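You operate a simulated robot arm through the tools that you are given. There is no shell and no other tool. Be economical: measure what you need, move in short steps, check, and stop when the job is done.

Carry out the task below with a simulated robot arm. There is one attempt and no reset: what you move stays moved.

JOB
Fetch the small white jug and set it on the grey plate.

Only the result counts: the job must be done as asked and must still hold three seconds after the hand-in. Knocking over, shifting, dropping, spilling or breaking anything else fails it.

ROBOT AND FRAMES
A 7-joint arm with a two-finger parallel gripper, fixed in place. Base frame: the origin is at the foot of the arm, x ahead of it, y to its left, z up; the work surface is at about z = 0. Readings come in m, rad, newtons and seconds.
With the tool pointing down near the work surface it reaches from about 0.24 to 0.62 m from the base axis. Its first joint turns from -1.152 to 1.152 rad. Payload 2.6 kg.
The TCP is the grasp point between the finger pads, 0.03 m short of the fingertips. In the tool frame z runs along the fingers and y along their closing line. The gripper opens to 0.094 m. The fingers are 0.028 m wide and 0.01 m thick; the gripper's body (0.05 by 0.096 m) begins 0.055 m behind the TCP.
Orientation is told as [roll, pitch, yaw] about the base's x, y, z axes, in that order, counted from this pose: with the fingers straight down and closing along the base's y, the tool's x points along the base's -x, its y along +y and its z along -z.

CONTROLS
- The arm moves only by the tool servo_tool. Its argument "moves" is a list of rows, each an object (a shift or turn left out is 0, a gripper value left out holds the last) with "offset": the shift along the base's x, y, z in units of 500 mm (1.0 is 500 mm), a list of three; "yaw": the turn about the base's z in units of 60 degrees (1.0 is 60 degrees). In form: [{"offset": [tx, ty, tz], "yaw": yaw}, ...]. A call has 1 to 12 rows; each row is the pose to reach, as a shift and turn from the pose commanded when the call began. "gripper" is the finger opening in m, from 0 to 0.094, set as the call begins (left out, the last holds). A call with a number of a shift or a turn outside -1 to 1 is refused whole. Each row takes 0.2 s and may step no farther than 0.05 m and 0.15 rad from the row before; otherwise, or with a gripper value out of range, the whole call is refused. A pose out of reach is approached as far as the arm can. The call stops where the force on the tool passes 40 N (or 10 N more than at its start, if that is more) or the arm is blocked; 0.2 s more then pass. The fingers move at their own pace (about 0.072 m/s each) and stop on an object; they squeeze with about 45 N. The grip force told is the motor's: it shows also when the fingers shut on nothing. Time passes only in rows, and 0.2 s behind the last, so rows that repeat a pose let the fingers close. It gives the time, the measured TCP pose, the force on the tool (base axes), the opening and the grip force at its end, in the units of the frame above (readings bear some noise), and new pictures: "pictures" is both (left out), scene, wrist or none.
- Cameras (640 x 400 px; columns grow to the right, rows downward): "scene" is fixed at [0.037, 0.4539, 0.5473]; the picture's right is [-0.49, -0.87, 0.00], its down [-0.66, 0.37, -0.65] and it looks along [0.57, -0.32, -0.76] (base axes); focal length 269 px, centre (320, 200). "wrist" rides on the gripper at [0.076, 0.014, -0.103] in the tool frame; the picture's right is [-0.18, 0.98, 0.00], its down [-0.75, -0.14, -0.64] and it looks along [-0.63, -0.12, 0.77] (tool axes); focal length 243 px, centre (320, 200). There is no depth. A picture from a camera that has moved, and an enlarged one, comes with that camera's place and axes in the base frame and with its lens. The place of the scene camera against the robot may be out by one fixed shift of up to 0.025 m in any direction.
- enlarge(camera, box): a new picture of the part [left, top, right, bottom] of that camera's present view, enlarged. No time passes.
- sign_off(): hands the job in; it is judged then, once.

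Go step by step. Nothing tells you positions but the pictures and the camera data: compare them with the known pose of the tool, close in by small moves and look again before you grip or let go. The budget is 90 turns and 170 pictures, counting those below and the enlarged ones. Unless the task says otherwise, let go and move clear before handing in, and close with one line.

The tools are called after "Emit:" by a JSON object that holds its "name" and its "arguments". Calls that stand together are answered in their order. servo_tool: Moves the arm, as the interface text tells. Its arguments: {"type":"object","properties":{"moves":{"type":"array"},"gripper":{"type":"number"},"pictures":{"type":"string","enum":["both","scene","wrist","none"]}},"required":["moves"]} The other tools are called the same way: enlarge (camera, box) takes an enlarged picture of a part of a camera's view; sign_off () hands the job in.

At the start:

```text
t: 0.0
tcp_pos: [0.3263, 0.2086, 0.2321]
tcp_rot: [-0.001, 0.0, 0.0]
ft_force: [-0.1, -0.3, 0.0]
gripper_width: 0.0941
grip_force: 0.1
```

scene: 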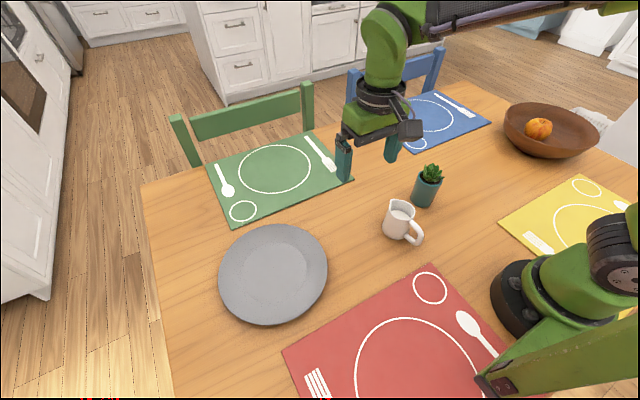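
wrist: 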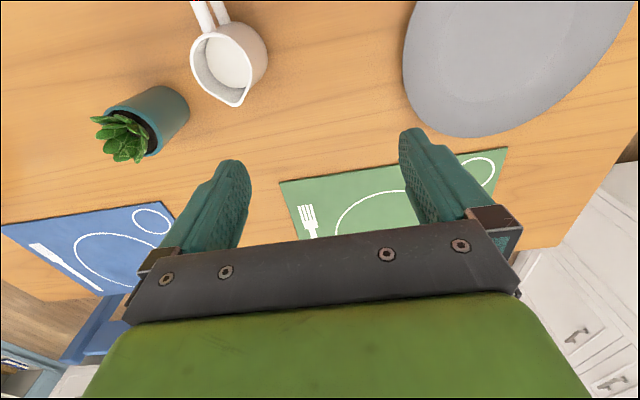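

I see the white jug near (0.28, 0.115) with its handle towards the base, the plant to its -y side, and the grey plate near (0.32, 0.43). I'll move above the jug at the present height and look again.

Emit:
{"name": "servo_tool", "arguments": {"moves": [{"offset": [-0.03, -0.06, 0]}, {"offset": [-0.06, -0.12, 0]}, {"offset": [-0.09, -0.185, 0]}, {"offset": [-0.09, -0.185, 0]}], "gripper": 0.094}}

```text
t: 1.0
tcp_pos: [0.2814, 0.1134, 0.2313]
tcp_rot: [0.0, 0.001, 0.001]
ft_force: [0.1, -0.1, 0.3]
gripper_width: 0.0941
grip_force: 0.1
camera wrist: at [0.2065, 0.1287, 0.3328], right [0.18, 0.98, 0.0], down [0.75, -0.14, 0.64], along [0.63, -0.12, -0.77], focal length 243 px, centre (320, 200)
```

scene: 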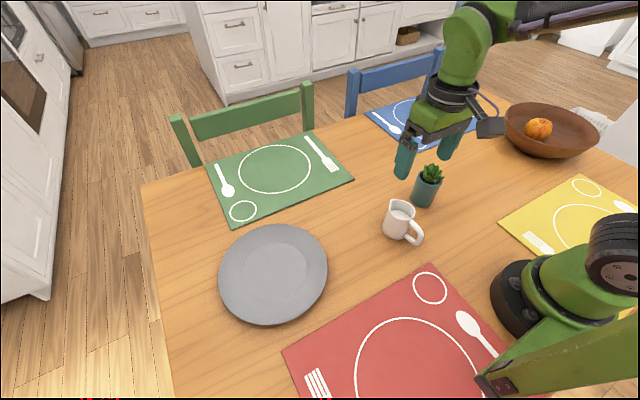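
wrist: 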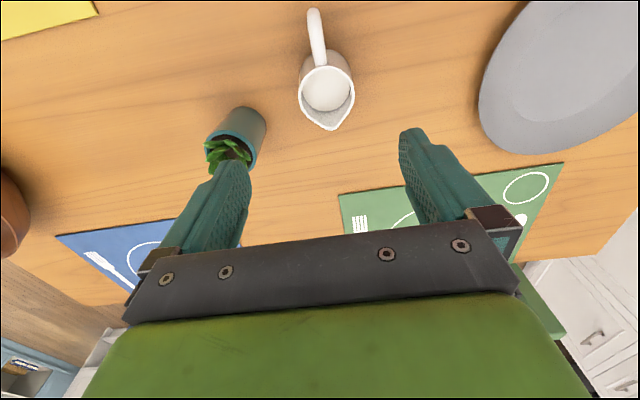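

The jug's rim triangulates to about (0.280, 0.1215), top near z = 0.075 and 0.055 wide, with the handle along -x, so no turn is needed. I'll correct y and go halfway down, then look.

Emit:
{"name": "servo_tool", "arguments": {"moves": [{"offset": [0, 0.016, 0]}, {"offset": [0, 0.016, -0.08]}, {"offset": [0, 0.016, -0.16]}, {"offset": [0, 0.016, -0.2]}, {"offset": [0, 0.016, -0.2]}]}}

```text
t: 2.2
tcp_pos: [0.2815, 0.1235, 0.1324]
tcp_rot: [-0.001, 0.002, -0.002]
ft_force: [-0.1, 0.3, -0.3]
gripper_width: 0.0938
grip_force: 0.0
camera wrist: at [0.2062, 0.1378, 0.2336], right [0.19, 0.98, 0.0], down [0.75, -0.14, 0.64], along [0.63, -0.12, -0.77], focal length 243 px, centre (320, 200)
```

scene: 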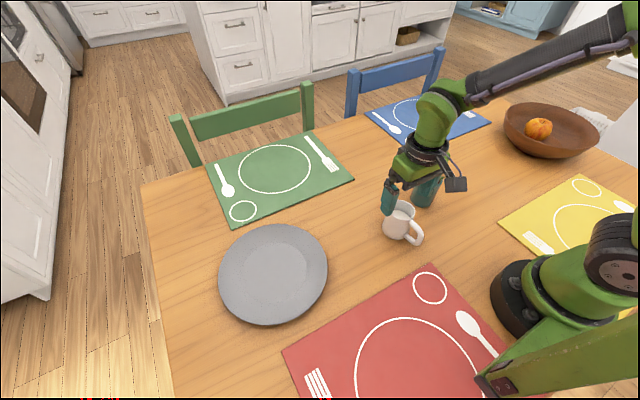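
wrist: 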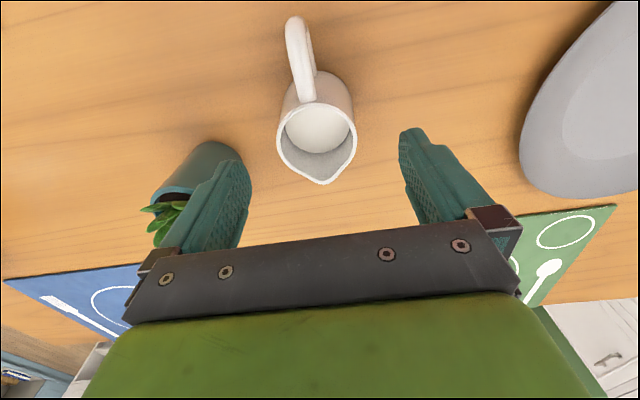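

The rim centre again comes out at (0.2805, 0.1215), well between the fingers, and the plant is clear of the left finger. I'll go down to grasp height.

Emit:
{"name": "servo_tool", "arguments": {"moves": [{"offset": [0, -0.003, -0.05]}, {"offset": [0, -0.003, -0.1]}, {"offset": [0, -0.003, -0.14]}, {"offset": [0, -0.003, -0.176]}, {"offset": [0, -0.003, -0.176]}]}}

```text
t: 3.4
tcp_pos: [0.2822, 0.1214, 0.0425]
tcp_rot: [0.0, 0.0, -0.002]
ft_force: [-0.3, -0.3, -1.1]
gripper_width: 0.0943
grip_force: 0.1
camera wrist: at [0.2056, 0.1372, 0.1452], right [0.19, 0.98, 0.0], down [0.75, -0.14, 0.64], along [0.63, -0.12, -0.77], focal length 243 px, centre (320, 200)
```

scene: 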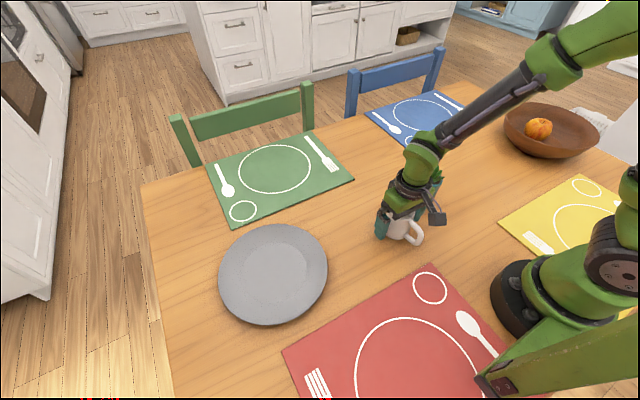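
wrist: 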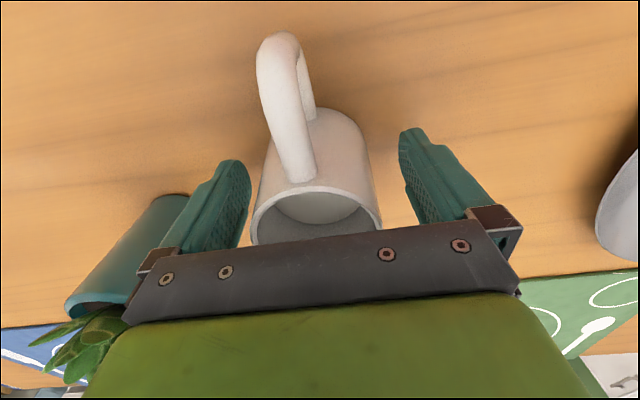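

The fingers straddle the jug body with no contact. Now I close the gripper.

Emit:
{"name": "servo_tool", "arguments": {"moves": [{"offset": [0, 0, 0]}, {"offset": [0, 0, 0]}, {"offset": [0, 0, 0]}, {"offset": [0, 0, 0]}, {"offset": [0, 0, 0]}], "gripper": 0.03, "pictures": "wrist"}}

```text
t: 4.6
tcp_pos: [0.2815, 0.1224, 0.0431]
tcp_rot: [-0.001, 0.0, 0.002]
ft_force: [-0.6, 0.3, 0.1]
gripper_width: 0.0642
grip_force: 45.2
camera wrist: at [0.2057, 0.1372, 0.1455], right [0.18, 0.98, 0.0], down [0.75, -0.14, 0.64], along [0.63, -0.12, -0.77], focal length 243 px, centre (320, 200)
```

wrist: 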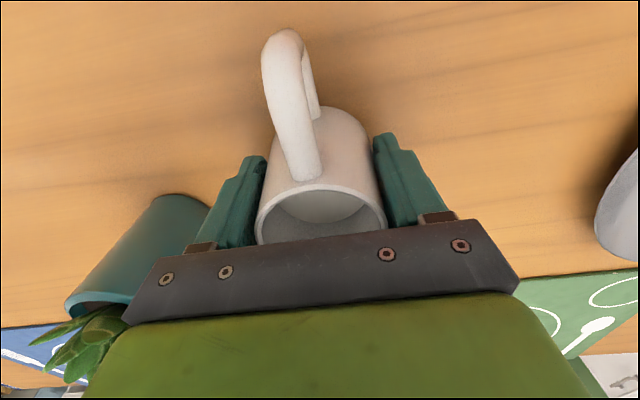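

The jug is held at 0.064 m opening with full grip force. I lift it straight up about 0.1 m.

Emit:
{"name": "servo_tool", "arguments": {"moves": [{"offset": [0, 0, 0.02]}, {"offset": [0, 0, 0.06]}, {"offset": [0, 0, 0.1]}, {"offset": [0, 0, 0.15]}, {"offset": [0, 0, 0.2]}, {"offset": [0, 0, 0.2]}]}}

```text
t: 6.0
tcp_pos: [0.2826, 0.1226, 0.1444]
tcp_rot: [-0.002, 0.001, 0.001]
ft_force: [0.0, 1.0, -2.3]
gripper_width: 0.0642
grip_force: 44.9
camera wrist: at [0.2065, 0.1365, 0.2465], right [0.18, 0.98, 0.0], down [0.75, -0.14, 0.64], along [0.63, -0.12, -0.77], focal length 243 px, centre (320, 200)
```

scene: 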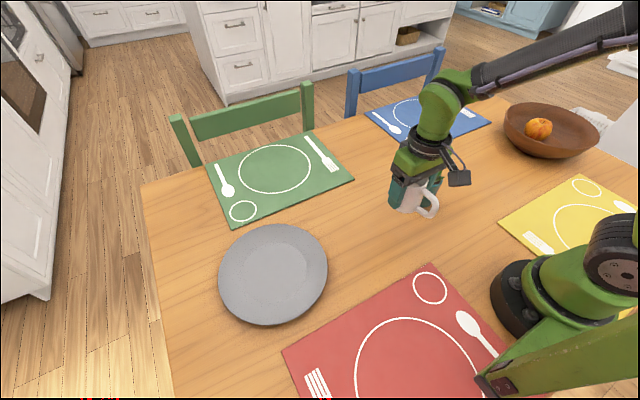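
wrist: 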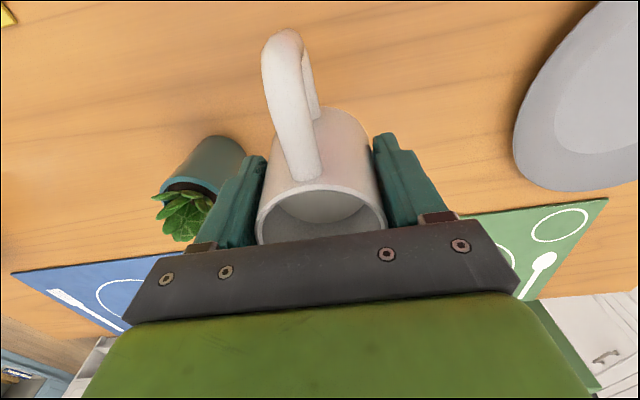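

The jug is lifted cleanly. I carry it most of the way towards the plate (about (0.316, 0.43)) and then look again.

Emit:
{"name": "servo_tool", "arguments": {"moves": [{"offset": [0.005, 0.04, 0.0]}, {"offset": [0.015, 0.1, 0.0]}, {"offset": [0.025, 0.17, 0.0]}, {"offset": [0.035, 0.24, 0.0]}, {"offset": [0.045, 0.31, 0.0]}, {"offset": [0.055, 0.38, 0.0]}, {"offset": [0.06, 0.44, 0.0]}, {"offset": [0.06, 0.48, 0.0]}, {"offset": [0.06, 0.48, 0.0]}]}}

```text
t: 8.0
tcp_pos: [0.3122, 0.3642, 0.143]
tcp_rot: [0.0, 0.0, -0.003]
ft_force: [-0.2, -0.4, -2.1]
gripper_width: 0.0645
grip_force: 44.6
camera wrist: at [0.2362, 0.379, 0.2451], right [0.18, 0.98, 0.0], down [0.75, -0.14, 0.64], along [0.63, -0.12, -0.77], focal length 243 px, centre (320, 200)
```

scene: 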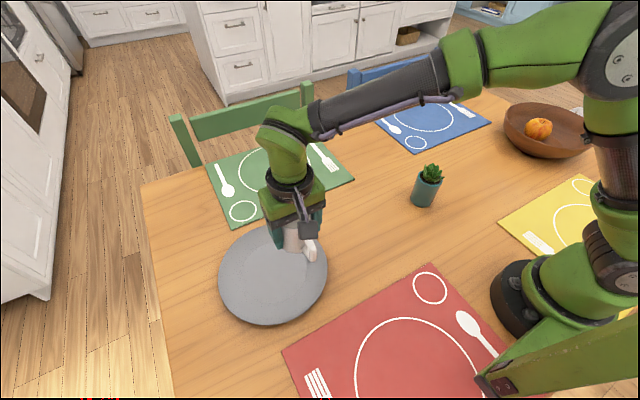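
wrist: 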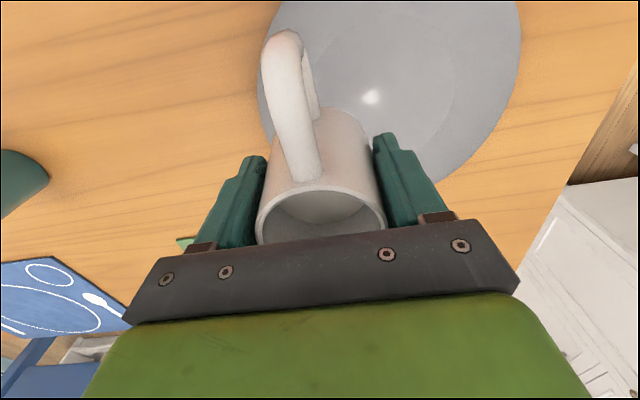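

From the wrist view the plate centre is about (0.322, 0.424) with radius about 0.115. I'll move over it and descend to slightly above expected contact.

Emit:
{"name": "servo_tool", "arguments": {"moves": [{"offset": [0.01, 0.06, 0.0]}, {"offset": [0.02, 0.12, 0.0]}, {"offset": [0.02, 0.12, -0.05]}, {"offset": [0.02, 0.12, -0.1]}, {"offset": [0.02, 0.12, -0.14]}, {"offset": [0.02, 0.12, -0.14]}]}}

```text
t: 9.4
tcp_pos: [0.3227, 0.4236, 0.0724]
tcp_rot: [0.001, 0.0, -0.003]
ft_force: [0.6, -0.3, -2.2]
gripper_width: 0.0638
grip_force: 44.6
camera wrist: at [0.246, 0.4377, 0.1749], right [0.19, 0.98, 0.0], down [0.75, -0.14, 0.64], along [0.63, -0.12, -0.77], focal length 243 px, centre (320, 200)
```

scene: 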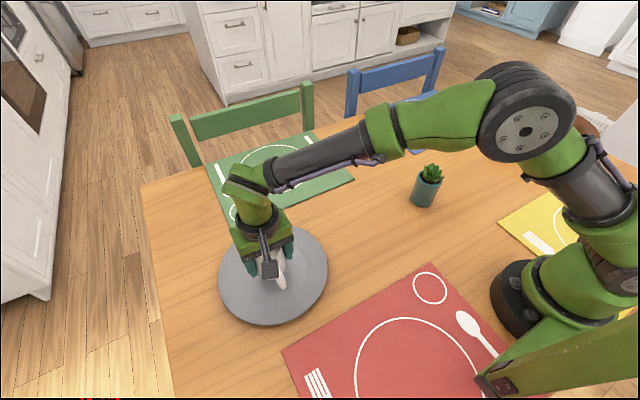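
wrist: 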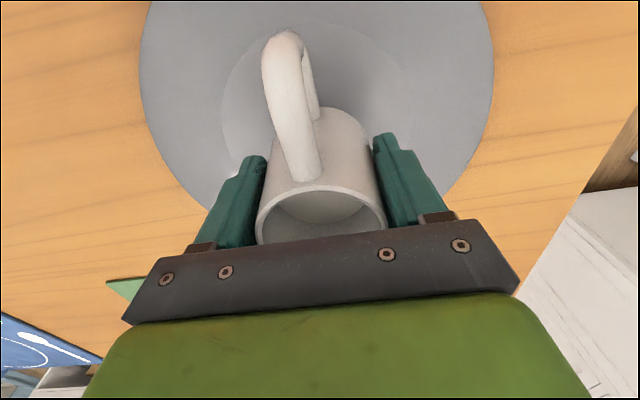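

The jug is over the plate's centre (fit about (0.326, 0.42)). I lower in small steps and watch the force.

Emit:
{"name": "servo_tool", "arguments": {"moves": [{"offset": [0, 0, -0.008]}, {"offset": [0, 0, -0.016]}, {"offset": [0, 0, -0.024]}, {"offset": [0, 0, -0.03]}, {"offset": [0, 0, -0.03]}], "pictures": "none"}}

Emit:
{"name": "enlarge", "arguments": {"camera": "scene", "box": [210, 190, 340, 330]}}

```text
t: 10.6
tcp_pos: [0.3214, 0.422, 0.0598]
tcp_rot: [0.001, 0.001, 0.0]
ft_force: [0.1, 1.5, -2.6]
gripper_width: 0.0641
grip_force: 45.1
```

```text
2.86 times, centred on (275, 260) of scene
camera zoom: at [0.037, 0.4539, 0.5473], right [-0.49, -0.87, 0.0], down [-0.66, 0.37, -0.65], along [0.57, -0.32, -0.76], focal length 768 px, centre (449, 29)
```

zoom: 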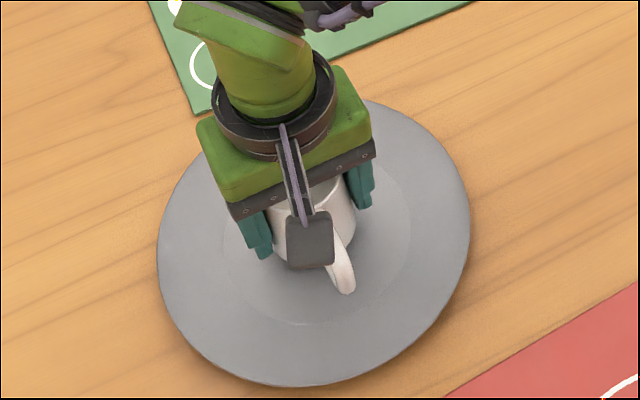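

No contact yet at z = 0.060. I continue in 2 mm steps.

Emit:
{"name": "servo_tool", "arguments": {"moves": [{"offset": [0, 0, -0.004]}, {"offset": [0, 0, -0.008]}, {"offset": [0, 0, -0.012]}, {"offset": [0, 0, -0.012]}], "pictures": "none"}}

```text
t: 11.6
tcp_pos: [0.3202, 0.4229, 0.0526]
tcp_rot: [0.001, 0.001, -0.001]
ft_force: [-0.3, 0.0, -1.6]
gripper_width: 0.0643
grip_force: 44.7
```

Emit:
{"name": "servo_tool", "arguments": {"moves": [{"offset": [0, 0, -0.002]}, {"offset": [0, 0, -0.004]}, {"offset": [0, 0, -0.006]}, {"offset": [0, 0, -0.006]}], "pictures": "wrist"}}

```text
t: 12.6
tcp_pos: [0.3206, 0.4223, 0.0493]
tcp_rot: [0.0, 0.0, -0.001]
ft_force: [0.0, 0.0, -1.7]
gripper_width: 0.0642
grip_force: 45.0
camera wrist: at [0.2453, 0.437, 0.1517], right [0.18, 0.98, 0.0], down [0.75, -0.14, 0.64], along [0.63, -0.12, -0.77], focal length 243 px, centre (320, 200)
```

wrist: 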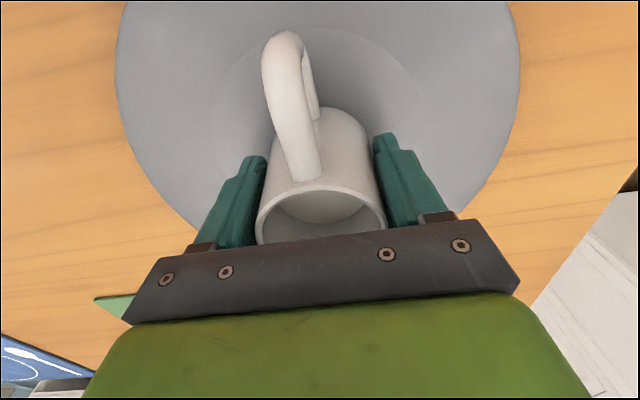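

Still no contact at z = 0.049. I continue down 1 mm at a time.

Emit:
{"name": "servo_tool", "arguments": {"moves": [{"offset": [0, 0, -0.002]}, {"offset": [0, 0, -0.004]}, {"offset": [0, 0, -0.004]}], "pictures": "none"}}

```text
t: 13.4
tcp_pos: [0.3215, 0.4226, 0.0486]
tcp_rot: [-0.001, 0.001, -0.003]
ft_force: [-1.3, -0.8, 4.5]
gripper_width: 0.0644
grip_force: 45.4
```

The vertical force has turned from -1.7 to +4.5 N, so the jug rests on the plate at z ≈ 0.048. I open the fingers partway to stay clear of the plate's rim.

Emit:
{"name": "servo_tool", "arguments": {"moves": [{"offset": [0, 0, 0]}, {"offset": [0, 0, 0]}, {"offset": [0, 0, 0]}], "gripper": 0.082}}

```text
t: 14.2
tcp_pos: [0.3213, 0.4215, 0.0479]
tcp_rot: [0.0, 0.001, -0.002]
ft_force: [0.3, 0.1, 0.4]
gripper_width: 0.082
grip_force: 0.1
camera wrist: at [0.2456, 0.4372, 0.15], right [0.18, 0.98, 0.0], down [0.75, -0.14, 0.64], along [0.63, -0.12, -0.77], focal length 243 px, centre (320, 200)
```

scene: 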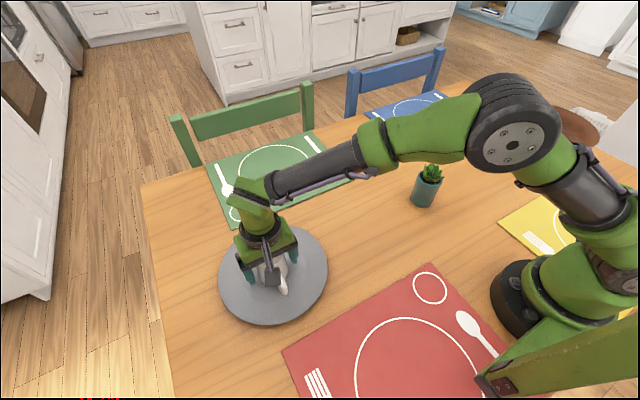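
wrist: 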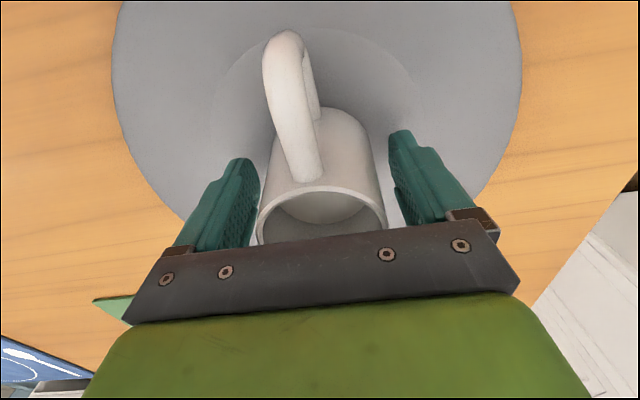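

The jug stands free between the open fingers. I rise straight up, clear of it.

Emit:
{"name": "servo_tool", "arguments": {"moves": [{"offset": [0, 0, 0.03]}, {"offset": [0, 0, 0.08]}, {"offset": [0, 0, 0.16]}, {"offset": [0, 0, 0.24]}, {"offset": [0, 0, 0.3]}, {"offset": [0, 0, 0.3]}]}}

```text
t: 15.6
tcp_pos: [0.323, 0.4212, 0.199]
tcp_rot: [-0.001, -0.001, 0.0]
ft_force: [-0.4, -0.3, -0.8]
gripper_width: 0.0819
grip_force: 0.0
camera wrist: at [0.2465, 0.436, 0.3006], right [0.18, 0.98, 0.0], down [0.75, -0.14, 0.64], along [0.63, -0.12, -0.77], focal length 243 px, centre (320, 200)
```

scene: 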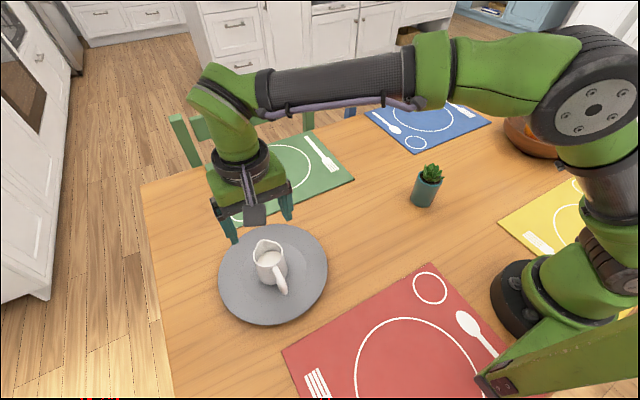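
wrist: 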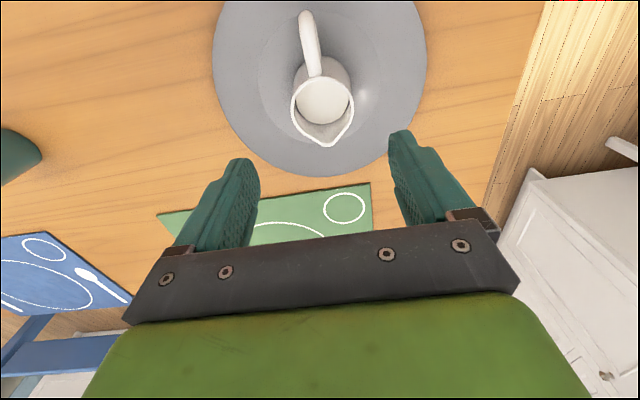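

The jug stands upright in the middle of the grey plate, the arm is clear and nothing else has moved, so I hand in.

Emit:
{"name": "sign_off", "arguments": {}}

```text
The job is handed in.
```

The small white jug is standing upright on the grey plate, with the gripper open and clear of it, and the job is handed in.
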